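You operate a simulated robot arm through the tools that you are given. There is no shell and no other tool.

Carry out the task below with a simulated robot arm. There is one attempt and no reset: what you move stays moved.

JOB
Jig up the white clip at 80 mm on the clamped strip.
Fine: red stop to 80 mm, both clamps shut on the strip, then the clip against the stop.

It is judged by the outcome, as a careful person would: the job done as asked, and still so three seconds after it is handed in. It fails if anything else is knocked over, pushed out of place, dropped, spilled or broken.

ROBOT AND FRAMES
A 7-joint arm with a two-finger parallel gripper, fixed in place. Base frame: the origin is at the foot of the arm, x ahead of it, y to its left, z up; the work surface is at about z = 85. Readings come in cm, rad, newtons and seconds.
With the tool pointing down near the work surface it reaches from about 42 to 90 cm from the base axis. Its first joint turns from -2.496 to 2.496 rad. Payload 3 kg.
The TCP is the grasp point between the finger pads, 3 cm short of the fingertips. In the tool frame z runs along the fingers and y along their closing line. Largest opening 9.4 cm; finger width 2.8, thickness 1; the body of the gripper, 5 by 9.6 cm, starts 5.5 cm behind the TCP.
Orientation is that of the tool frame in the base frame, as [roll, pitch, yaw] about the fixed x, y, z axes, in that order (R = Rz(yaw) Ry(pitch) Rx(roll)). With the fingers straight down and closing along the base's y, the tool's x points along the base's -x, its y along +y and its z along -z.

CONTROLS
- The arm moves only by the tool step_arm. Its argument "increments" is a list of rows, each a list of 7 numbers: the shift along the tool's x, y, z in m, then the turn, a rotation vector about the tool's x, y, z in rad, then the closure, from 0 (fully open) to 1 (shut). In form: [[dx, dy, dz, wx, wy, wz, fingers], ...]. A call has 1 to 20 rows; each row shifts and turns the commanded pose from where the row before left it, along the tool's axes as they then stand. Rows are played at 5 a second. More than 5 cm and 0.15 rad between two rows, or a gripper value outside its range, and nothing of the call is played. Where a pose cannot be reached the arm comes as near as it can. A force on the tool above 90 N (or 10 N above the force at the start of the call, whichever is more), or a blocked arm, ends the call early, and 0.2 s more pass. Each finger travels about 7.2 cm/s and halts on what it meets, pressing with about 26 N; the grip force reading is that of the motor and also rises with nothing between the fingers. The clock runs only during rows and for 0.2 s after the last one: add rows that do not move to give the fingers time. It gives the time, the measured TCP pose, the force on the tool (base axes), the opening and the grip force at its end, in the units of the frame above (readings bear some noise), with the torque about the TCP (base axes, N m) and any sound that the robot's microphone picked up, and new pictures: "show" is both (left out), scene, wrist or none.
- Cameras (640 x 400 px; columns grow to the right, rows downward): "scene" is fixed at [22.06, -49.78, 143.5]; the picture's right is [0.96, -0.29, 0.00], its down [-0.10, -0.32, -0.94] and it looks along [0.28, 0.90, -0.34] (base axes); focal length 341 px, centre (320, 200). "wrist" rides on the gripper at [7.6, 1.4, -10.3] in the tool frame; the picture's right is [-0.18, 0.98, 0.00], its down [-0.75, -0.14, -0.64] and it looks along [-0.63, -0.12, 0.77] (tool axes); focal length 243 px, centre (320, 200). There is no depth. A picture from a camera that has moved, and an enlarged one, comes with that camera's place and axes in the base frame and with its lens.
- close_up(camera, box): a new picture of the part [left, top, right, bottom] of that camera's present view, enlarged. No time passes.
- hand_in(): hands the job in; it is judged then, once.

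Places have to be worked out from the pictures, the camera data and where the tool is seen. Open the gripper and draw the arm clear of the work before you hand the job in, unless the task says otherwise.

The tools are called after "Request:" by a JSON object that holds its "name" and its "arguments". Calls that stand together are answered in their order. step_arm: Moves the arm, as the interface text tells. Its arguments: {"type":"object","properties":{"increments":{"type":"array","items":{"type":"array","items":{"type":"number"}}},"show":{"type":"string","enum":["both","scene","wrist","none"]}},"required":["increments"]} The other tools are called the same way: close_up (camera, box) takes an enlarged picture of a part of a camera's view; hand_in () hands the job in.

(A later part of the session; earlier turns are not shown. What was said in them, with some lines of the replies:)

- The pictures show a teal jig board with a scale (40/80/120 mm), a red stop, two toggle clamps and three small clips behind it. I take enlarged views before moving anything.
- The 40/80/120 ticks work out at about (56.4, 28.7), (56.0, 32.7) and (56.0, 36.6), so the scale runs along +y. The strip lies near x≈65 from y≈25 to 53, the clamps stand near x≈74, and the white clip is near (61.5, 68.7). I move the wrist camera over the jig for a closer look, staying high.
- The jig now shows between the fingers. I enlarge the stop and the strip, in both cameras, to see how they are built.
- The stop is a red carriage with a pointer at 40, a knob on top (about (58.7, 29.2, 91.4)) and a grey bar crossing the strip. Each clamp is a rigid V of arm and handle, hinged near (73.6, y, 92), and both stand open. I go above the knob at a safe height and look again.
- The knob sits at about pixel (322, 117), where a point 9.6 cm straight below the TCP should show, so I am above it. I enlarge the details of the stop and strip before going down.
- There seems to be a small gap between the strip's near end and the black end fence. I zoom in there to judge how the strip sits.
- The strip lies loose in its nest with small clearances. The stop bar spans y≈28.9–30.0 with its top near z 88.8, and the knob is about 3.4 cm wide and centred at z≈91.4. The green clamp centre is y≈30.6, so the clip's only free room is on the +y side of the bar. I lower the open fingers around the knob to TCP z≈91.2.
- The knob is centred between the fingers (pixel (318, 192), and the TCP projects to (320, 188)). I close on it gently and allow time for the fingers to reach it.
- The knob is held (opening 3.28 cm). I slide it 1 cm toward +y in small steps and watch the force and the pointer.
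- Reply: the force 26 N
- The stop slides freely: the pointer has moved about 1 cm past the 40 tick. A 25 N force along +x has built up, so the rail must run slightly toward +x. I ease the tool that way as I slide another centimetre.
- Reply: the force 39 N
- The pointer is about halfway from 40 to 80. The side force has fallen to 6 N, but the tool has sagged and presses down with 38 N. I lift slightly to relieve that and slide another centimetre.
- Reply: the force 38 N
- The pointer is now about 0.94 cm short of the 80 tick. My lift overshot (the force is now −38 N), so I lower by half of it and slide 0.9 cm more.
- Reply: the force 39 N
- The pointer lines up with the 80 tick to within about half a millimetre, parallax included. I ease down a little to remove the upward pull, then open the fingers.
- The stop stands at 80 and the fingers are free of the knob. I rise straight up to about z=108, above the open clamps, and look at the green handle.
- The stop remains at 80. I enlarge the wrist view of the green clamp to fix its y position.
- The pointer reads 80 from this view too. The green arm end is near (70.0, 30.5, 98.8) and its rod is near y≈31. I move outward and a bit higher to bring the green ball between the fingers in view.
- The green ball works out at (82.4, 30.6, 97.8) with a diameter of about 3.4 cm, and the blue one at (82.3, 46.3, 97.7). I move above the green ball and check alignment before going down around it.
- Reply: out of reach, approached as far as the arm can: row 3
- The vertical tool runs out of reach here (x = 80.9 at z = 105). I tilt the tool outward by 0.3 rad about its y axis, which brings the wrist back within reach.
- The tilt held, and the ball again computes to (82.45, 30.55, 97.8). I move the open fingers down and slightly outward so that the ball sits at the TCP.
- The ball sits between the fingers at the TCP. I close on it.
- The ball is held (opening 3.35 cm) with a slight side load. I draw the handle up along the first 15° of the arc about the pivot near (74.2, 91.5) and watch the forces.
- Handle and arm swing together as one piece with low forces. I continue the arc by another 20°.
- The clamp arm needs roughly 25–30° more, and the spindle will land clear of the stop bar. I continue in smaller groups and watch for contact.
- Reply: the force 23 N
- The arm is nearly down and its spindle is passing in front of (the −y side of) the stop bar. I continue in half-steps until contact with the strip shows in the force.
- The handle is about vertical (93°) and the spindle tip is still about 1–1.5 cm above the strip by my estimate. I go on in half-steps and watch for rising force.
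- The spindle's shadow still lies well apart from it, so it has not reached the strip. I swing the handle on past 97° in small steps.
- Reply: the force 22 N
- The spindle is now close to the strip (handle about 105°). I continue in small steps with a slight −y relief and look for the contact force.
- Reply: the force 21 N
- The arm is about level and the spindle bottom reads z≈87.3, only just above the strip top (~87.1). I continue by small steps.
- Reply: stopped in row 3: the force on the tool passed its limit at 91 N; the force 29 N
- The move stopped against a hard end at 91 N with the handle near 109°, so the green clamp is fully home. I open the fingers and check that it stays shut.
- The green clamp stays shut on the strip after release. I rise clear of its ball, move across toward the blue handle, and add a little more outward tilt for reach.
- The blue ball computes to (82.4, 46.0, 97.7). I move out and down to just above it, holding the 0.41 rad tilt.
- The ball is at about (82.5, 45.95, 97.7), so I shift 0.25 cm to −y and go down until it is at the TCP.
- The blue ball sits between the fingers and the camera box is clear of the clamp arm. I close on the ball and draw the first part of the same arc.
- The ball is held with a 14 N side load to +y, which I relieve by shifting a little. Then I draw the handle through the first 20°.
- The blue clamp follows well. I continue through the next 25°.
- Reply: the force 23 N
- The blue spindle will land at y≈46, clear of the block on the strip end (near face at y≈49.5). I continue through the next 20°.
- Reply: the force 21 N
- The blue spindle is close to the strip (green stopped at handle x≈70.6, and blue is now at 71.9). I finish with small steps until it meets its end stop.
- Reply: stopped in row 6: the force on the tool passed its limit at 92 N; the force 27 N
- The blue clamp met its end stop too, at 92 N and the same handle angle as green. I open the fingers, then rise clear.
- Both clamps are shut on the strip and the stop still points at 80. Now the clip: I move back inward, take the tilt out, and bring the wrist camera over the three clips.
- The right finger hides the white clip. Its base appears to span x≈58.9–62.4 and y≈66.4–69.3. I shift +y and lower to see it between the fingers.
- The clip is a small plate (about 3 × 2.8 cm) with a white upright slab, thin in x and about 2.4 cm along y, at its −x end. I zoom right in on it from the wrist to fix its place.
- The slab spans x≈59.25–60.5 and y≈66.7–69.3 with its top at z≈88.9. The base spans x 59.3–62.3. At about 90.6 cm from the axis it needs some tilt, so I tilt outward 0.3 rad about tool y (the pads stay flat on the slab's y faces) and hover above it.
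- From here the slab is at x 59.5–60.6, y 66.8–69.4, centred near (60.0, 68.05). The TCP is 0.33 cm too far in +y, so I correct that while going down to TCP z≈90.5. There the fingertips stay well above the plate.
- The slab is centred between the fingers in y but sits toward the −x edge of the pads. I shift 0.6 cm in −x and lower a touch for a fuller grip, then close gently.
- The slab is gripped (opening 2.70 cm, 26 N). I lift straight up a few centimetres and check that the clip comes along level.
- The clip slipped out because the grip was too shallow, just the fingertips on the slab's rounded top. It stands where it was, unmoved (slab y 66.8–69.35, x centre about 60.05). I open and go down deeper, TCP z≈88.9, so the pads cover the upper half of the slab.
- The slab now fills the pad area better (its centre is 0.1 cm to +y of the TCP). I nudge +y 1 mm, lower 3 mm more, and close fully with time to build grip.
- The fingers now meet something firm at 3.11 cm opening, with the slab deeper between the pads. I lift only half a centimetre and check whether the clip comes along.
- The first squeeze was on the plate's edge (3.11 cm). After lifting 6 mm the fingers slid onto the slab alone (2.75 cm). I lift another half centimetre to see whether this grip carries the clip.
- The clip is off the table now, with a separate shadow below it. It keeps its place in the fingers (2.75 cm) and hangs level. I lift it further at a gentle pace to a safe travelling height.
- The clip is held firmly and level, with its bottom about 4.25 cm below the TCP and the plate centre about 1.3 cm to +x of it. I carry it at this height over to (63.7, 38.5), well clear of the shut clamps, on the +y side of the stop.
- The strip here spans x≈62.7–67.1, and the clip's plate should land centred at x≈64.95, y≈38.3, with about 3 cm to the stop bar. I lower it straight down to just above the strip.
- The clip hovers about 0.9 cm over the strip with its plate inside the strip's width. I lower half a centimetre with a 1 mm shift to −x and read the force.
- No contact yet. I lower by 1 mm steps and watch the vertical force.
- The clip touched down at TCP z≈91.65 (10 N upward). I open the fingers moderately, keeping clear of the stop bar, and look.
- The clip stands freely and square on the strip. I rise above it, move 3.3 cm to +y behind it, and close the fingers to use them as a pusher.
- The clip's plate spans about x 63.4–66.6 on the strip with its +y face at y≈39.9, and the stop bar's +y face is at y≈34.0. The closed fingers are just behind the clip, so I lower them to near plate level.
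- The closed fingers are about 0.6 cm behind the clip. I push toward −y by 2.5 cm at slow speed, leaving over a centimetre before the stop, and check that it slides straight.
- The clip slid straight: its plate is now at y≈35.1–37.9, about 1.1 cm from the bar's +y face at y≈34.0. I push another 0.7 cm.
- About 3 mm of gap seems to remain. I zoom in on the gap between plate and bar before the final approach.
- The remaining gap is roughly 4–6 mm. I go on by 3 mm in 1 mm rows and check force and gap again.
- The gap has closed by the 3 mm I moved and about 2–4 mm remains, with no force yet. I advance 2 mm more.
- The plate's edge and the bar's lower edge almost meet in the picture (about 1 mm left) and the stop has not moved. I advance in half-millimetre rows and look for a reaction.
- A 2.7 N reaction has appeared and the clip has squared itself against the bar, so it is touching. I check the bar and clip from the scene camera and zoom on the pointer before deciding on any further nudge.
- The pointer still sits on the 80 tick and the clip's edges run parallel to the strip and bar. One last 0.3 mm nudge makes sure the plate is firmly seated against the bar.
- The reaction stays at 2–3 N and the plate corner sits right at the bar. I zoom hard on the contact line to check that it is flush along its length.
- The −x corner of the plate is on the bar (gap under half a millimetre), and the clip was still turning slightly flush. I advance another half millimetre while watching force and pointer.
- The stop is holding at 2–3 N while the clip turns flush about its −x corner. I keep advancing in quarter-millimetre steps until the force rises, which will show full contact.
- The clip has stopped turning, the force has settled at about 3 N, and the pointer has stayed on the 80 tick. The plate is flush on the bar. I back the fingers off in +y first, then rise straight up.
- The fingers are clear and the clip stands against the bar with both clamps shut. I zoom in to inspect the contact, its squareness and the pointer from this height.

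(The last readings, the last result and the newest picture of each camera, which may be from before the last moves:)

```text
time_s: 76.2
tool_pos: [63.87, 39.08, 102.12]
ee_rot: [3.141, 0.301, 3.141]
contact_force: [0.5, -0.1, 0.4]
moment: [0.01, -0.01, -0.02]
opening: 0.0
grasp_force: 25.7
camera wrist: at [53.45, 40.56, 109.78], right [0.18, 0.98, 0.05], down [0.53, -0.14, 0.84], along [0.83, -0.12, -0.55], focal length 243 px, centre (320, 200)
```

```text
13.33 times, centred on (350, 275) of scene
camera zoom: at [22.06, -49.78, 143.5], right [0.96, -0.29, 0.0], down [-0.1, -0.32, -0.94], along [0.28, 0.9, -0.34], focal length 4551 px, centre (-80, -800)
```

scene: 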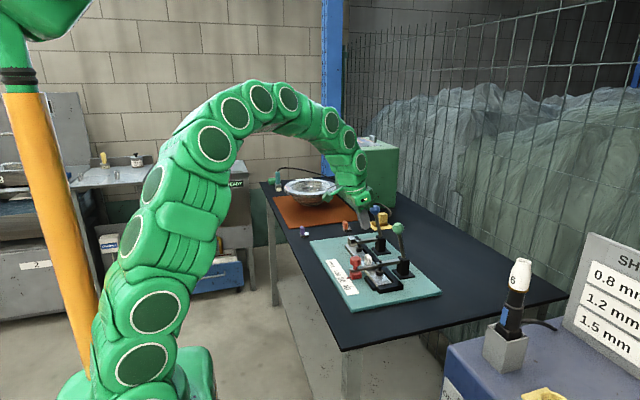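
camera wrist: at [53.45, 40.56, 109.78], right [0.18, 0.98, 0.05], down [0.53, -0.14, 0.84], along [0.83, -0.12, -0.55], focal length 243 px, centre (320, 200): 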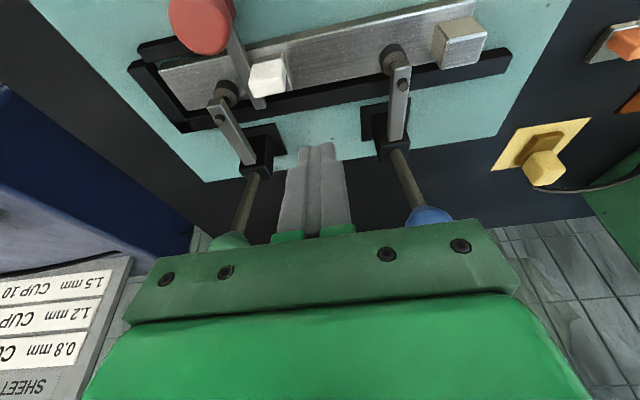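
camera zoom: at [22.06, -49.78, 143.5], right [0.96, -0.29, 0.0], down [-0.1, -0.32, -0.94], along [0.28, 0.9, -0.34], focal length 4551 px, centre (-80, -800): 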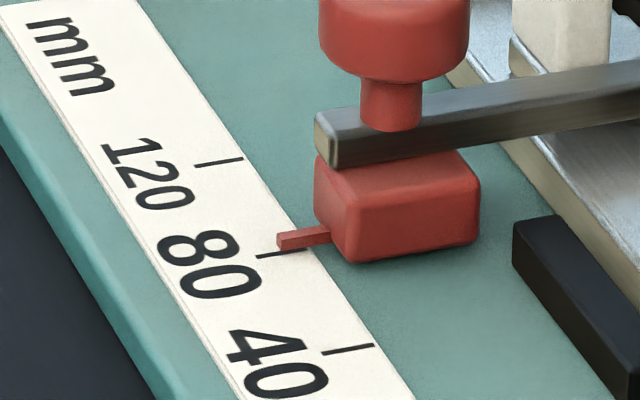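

From both cameras the plate meets the bar and is square to it, within about 0.01–0.02 rad. I now draw the arm back, open the gripper, take out the tilt, and place the wrist camera level with the pointer's y to check the 80 mm reading without parallax.

Request:
{"name": "step_arm", "arguments": {"increments": [[-0.0089, 0, -0.0287, 0, 0, 0, 1.0], [-0.0089, 0, -0.0287, 0, 0, 0, 0.8], [0.0284, -0.019, -0.0088, 0, 0, 0, 0.5], [0.0284, -0.019, -0.0088, 0, 0, 0, 0.3], [0.0284, -0.019, -0.0088, 0, 0, 0, 0.0], [0.0284, -0.019, -0.0088, 0, 0, 0, 0.0], [0, 0, 0, 0, 0.1, 0, 0.0], [0, 0, 0, 0, 0.1, 0, 0.0], [0, 0, 0, 0, 0.1, 0, 0.0], [0, 0, 0, 0, 0, 0, 0.0]]}}

Request:
{"name": "close_up", "arguments": {"camera": "wrist", "box": [260, 60, 400, 160]}}

Request:
{"name": "close_up", "arguments": {"camera": "scene", "box": [335, 200, 425, 300]}}

```text
time_s: 78.4
tool_pos: [52.07, 31.17, 108.06]
ee_rot: [-3.141, 0.0, -3.141]
contact_force: [-0.8, 0.6, 0.5]
moment: [0.01, -0.03, -0.01]
opening: 9.4
grasp_force: 0.0
camera wrist: at [44.37, 32.7, 118.51], right [0.18, 0.98, 0.0], down [0.75, -0.14, 0.64], along [0.63, -0.12, -0.77], focal length 243 px, centre (320, 200)
```

scene: 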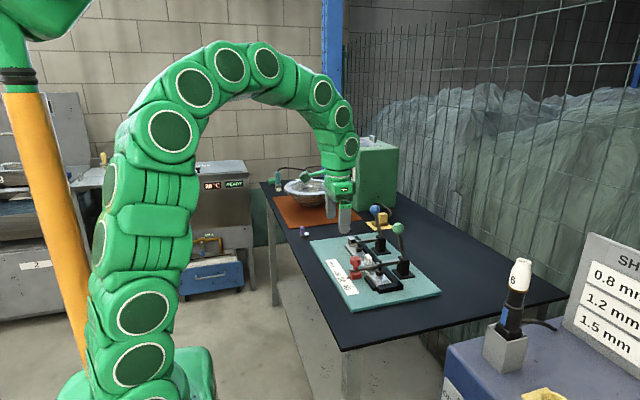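
wrist: 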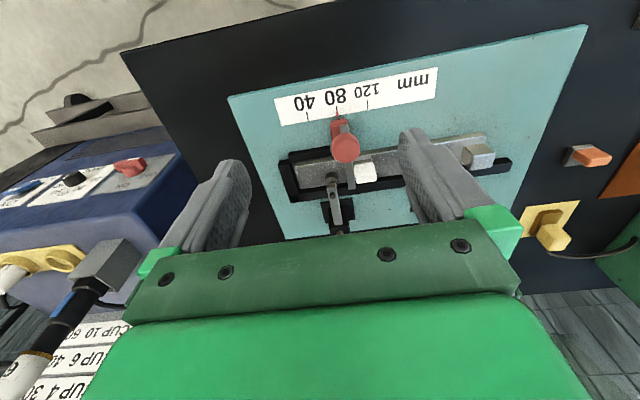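

```text
4.00 times, centred on (330, 110) of wrist
camera zoom: at [44.37, 32.7, 118.51], right [0.18, 0.98, 0.0], down [0.75, -0.14, 0.64], along [0.63, -0.12, -0.77], focal length 970 px, centre (280, 560)
```

zoom: 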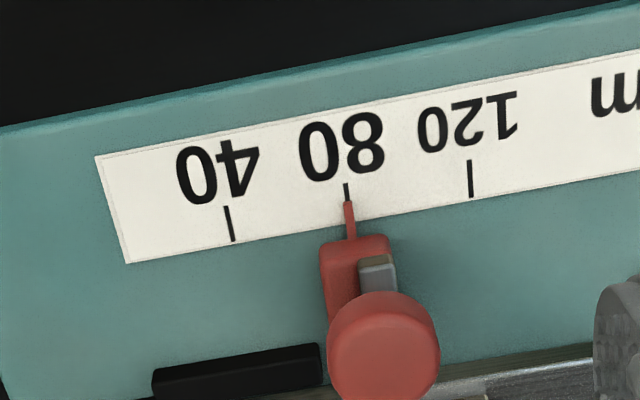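

```text
4.00 times, centred on (380, 250) of scene
camera zoom: at [22.06, -49.78, 143.5], right [0.96, -0.29, 0.0], down [-0.1, -0.32, -0.94], along [0.28, 0.9, -0.34], focal length 1365 px, centre (80, 0)
```

zoom: 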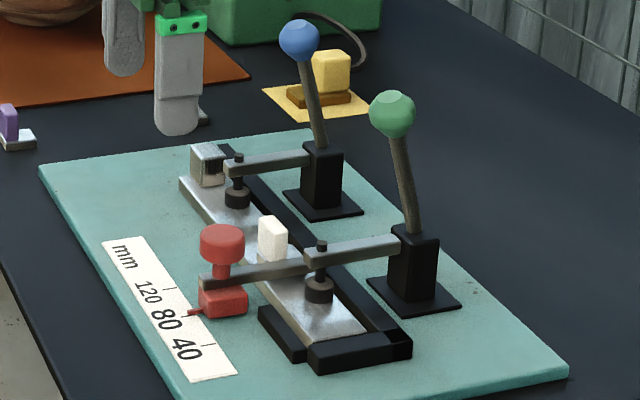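

The camera is now at y=32.7, level with the pointer. I zoom on the pointer and on the clip contact for a final check.

Request:
{"name": "close_up", "arguments": {"camera": "wrist", "box": [315, 90, 365, 125]}}

Request:
{"name": "close_up", "arguments": {"camera": "wrist", "box": [320, 140, 400, 210]}}

Request:
{"name": "close_up", "arguments": {"camera": "wrist", "box": [270, 120, 520, 240]}}

```text
11.43 times, centred on (340, 108) of wrist
camera zoom: at [44.37, 32.7, 118.51], right [0.18, 0.98, 0.0], down [0.75, -0.14, 0.64], along [0.63, -0.12, -0.77], focal length 2773 px, centre (91, 1257)
```

zoom: 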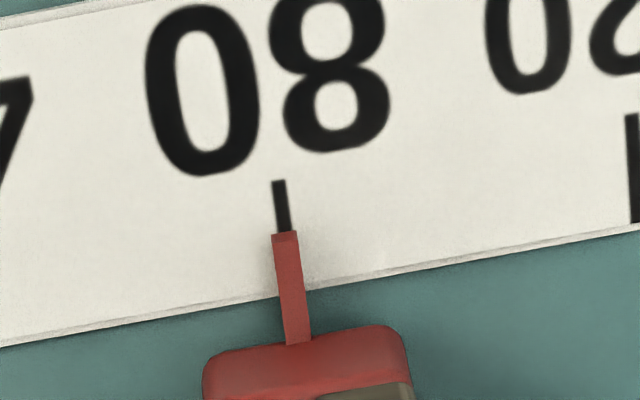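

```text
5.71 times, centred on (360, 175) of wrist
camera zoom: at [44.37, 32.7, 118.51], right [0.18, 0.98, 0.0], down [0.75, -0.14, 0.64], along [0.63, -0.12, -0.77], focal length 1386 px, centre (91, 343)
```

zoom: 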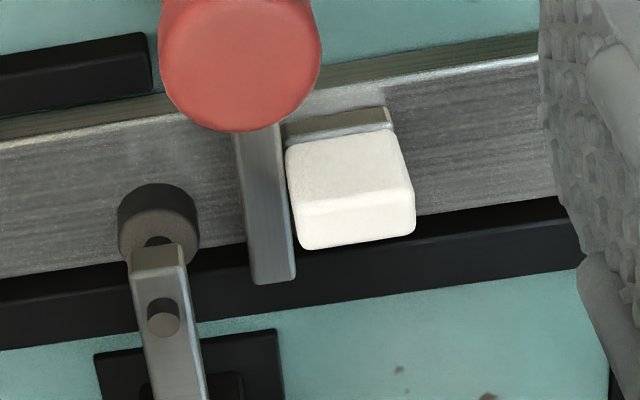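

```text
2.56 times, centred on (395, 180) of wrist
camera zoom: at [44.37, 32.7, 118.51], right [0.18, 0.98, 0.0], down [0.75, -0.14, 0.64], along [0.63, -0.12, -0.77], focal length 621 px, centre (128, 251)
```

zoom: 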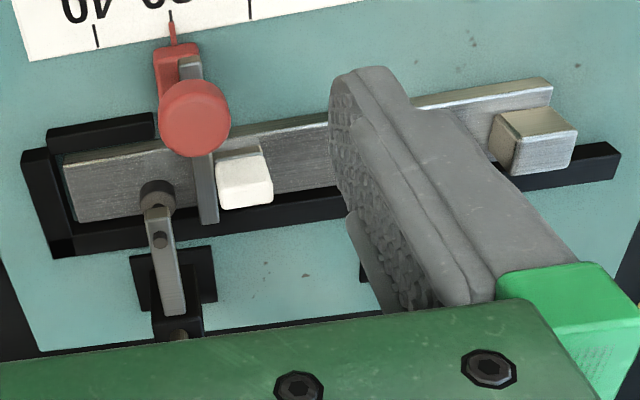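

The pointer is exactly in line with the 80 tick, the clip's plate sits against the bar with no visible gap, and both pads press on the strip. I raise the open gripper further clear and let a couple of seconds pass to confirm nothing moves.

Request:
{"name": "step_arm", "arguments": {"increments": [[0.01, 0, -0.03, 0, 0, 0, 0], [0.01, 0, -0.03, 0, 0, 0, 0], [0.01, 0, -0.03, 0, 0, 0, 0], [0, 0, 0, 0, 0, 0, 0], [0, 0, 0, 0, 0, 0, 0], [0, 0, 0, 0, 0, 0, 0], [0, 0, 0, 0, 0, 0, 0], [0, 0, 0, 0, 0, 0, 0], [0, 0, 0, 0, 0, 0, 0], [0, 0, 0, 0, 0, 0, 0], [0, 0, 0, 0, 0, 0, 0], [0, 0, 0, 0, 0, 0, 0]]}}

Request:
{"name": "close_up", "arguments": {"camera": "scene", "box": [295, 195, 425, 300]}}

Request:
{"name": "close_up", "arguments": {"camera": "scene", "box": [355, 225, 405, 275]}}

```text
time_s: 81.0
tool_pos: [48.82, 31.35, 117.04]
ee_rot: [-3.141, 0.0, -3.141]
contact_force: [0.6, 0.8, -1.0]
moment: [-0.01, 0.02, -0.01]
opening: 9.38
grasp_force: 0.0
camera wrist: at [41.17, 32.81, 127.37], right [0.18, 0.98, 0.0], down [0.75, -0.14, 0.64], along [0.63, -0.12, -0.77], focal length 243 px, centre (320, 200)
```

scene: 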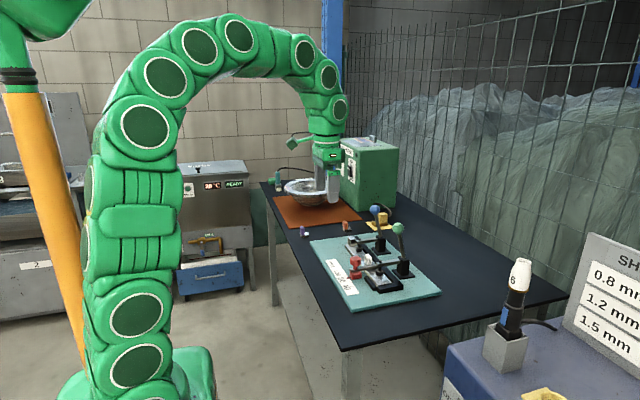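
wrist: 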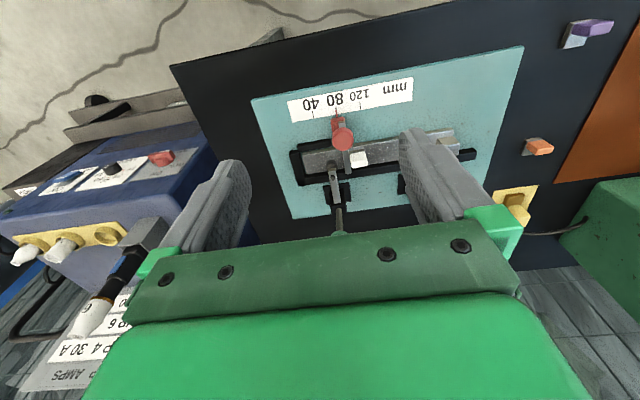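

```text
3.81 times, centred on (360, 248) of scene
camera zoom: at [22.06, -49.78, 143.5], right [0.96, -0.29, 0.0], down [-0.1, -0.32, -0.94], along [0.28, 0.9, -0.34], focal length 1300 px, centre (168, 19)
```

zoom: 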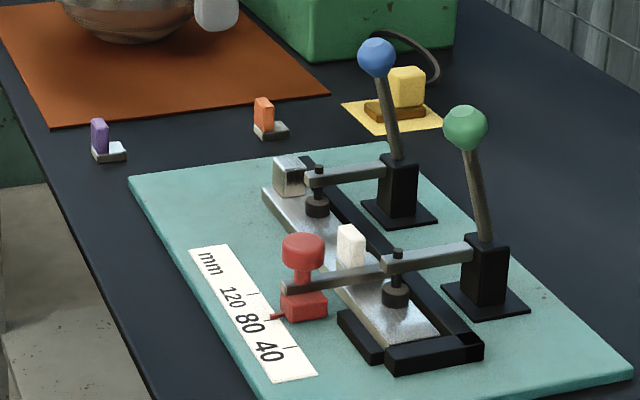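

```text
8.00 times, centred on (380, 250) of scene
camera zoom: at [22.06, -49.78, 143.5], right [0.96, -0.29, 0.0], down [-0.1, -0.32, -0.94], along [0.28, 0.9, -0.34], focal length 2730 px, centre (-160, -200)
```

zoom: 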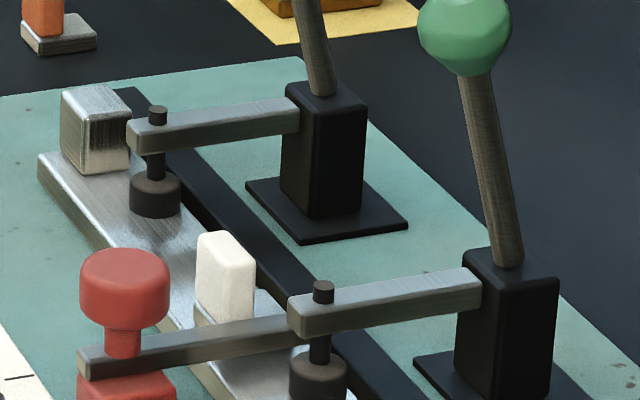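

After more than two seconds nothing has moved. The stop is at 80, both clamps are shut on the strip, the white clip is upright against the stop bar, the other clips are untouched, and the gripper is open and clear. I hand the job in.

Request:
{"name": "hand_in", "arguments": {}}

```text
The job is handed in.
```

The white clip is jigged at 80 mm on the clamped strip, and the job is handed in.

- **Stop:** the red stop's pointer lines up with the 80 mm tick. I checked it with the wrist camera level with the pointer to avoid parallax.
- **Clamps:** I drew both handles over to a hard end stop, and both stayed shut with their pads down on the strip.
- **Clip:** it stands upright on the strip, on the far side of the stop bar from the scale's zero end. The green clamp leaves no room on the other side. Its plate touches the bar with no visible gap.

My first attempt to lift the clip slipped, but it stayed standing in its place and the second grip held. I then set it on the strip and pushed it gently up to the stop.

The strip's near end sits about 6 mm off the end fence. It was like that at the start, and since seating it was not part of the job I left it. The 80 mm is therefore read on the scale, not measured from the end of the strip.

Nothing else was knocked or moved. The gripper is open and clear of the work, and nothing shifted in the two seconds I watched before handing in.
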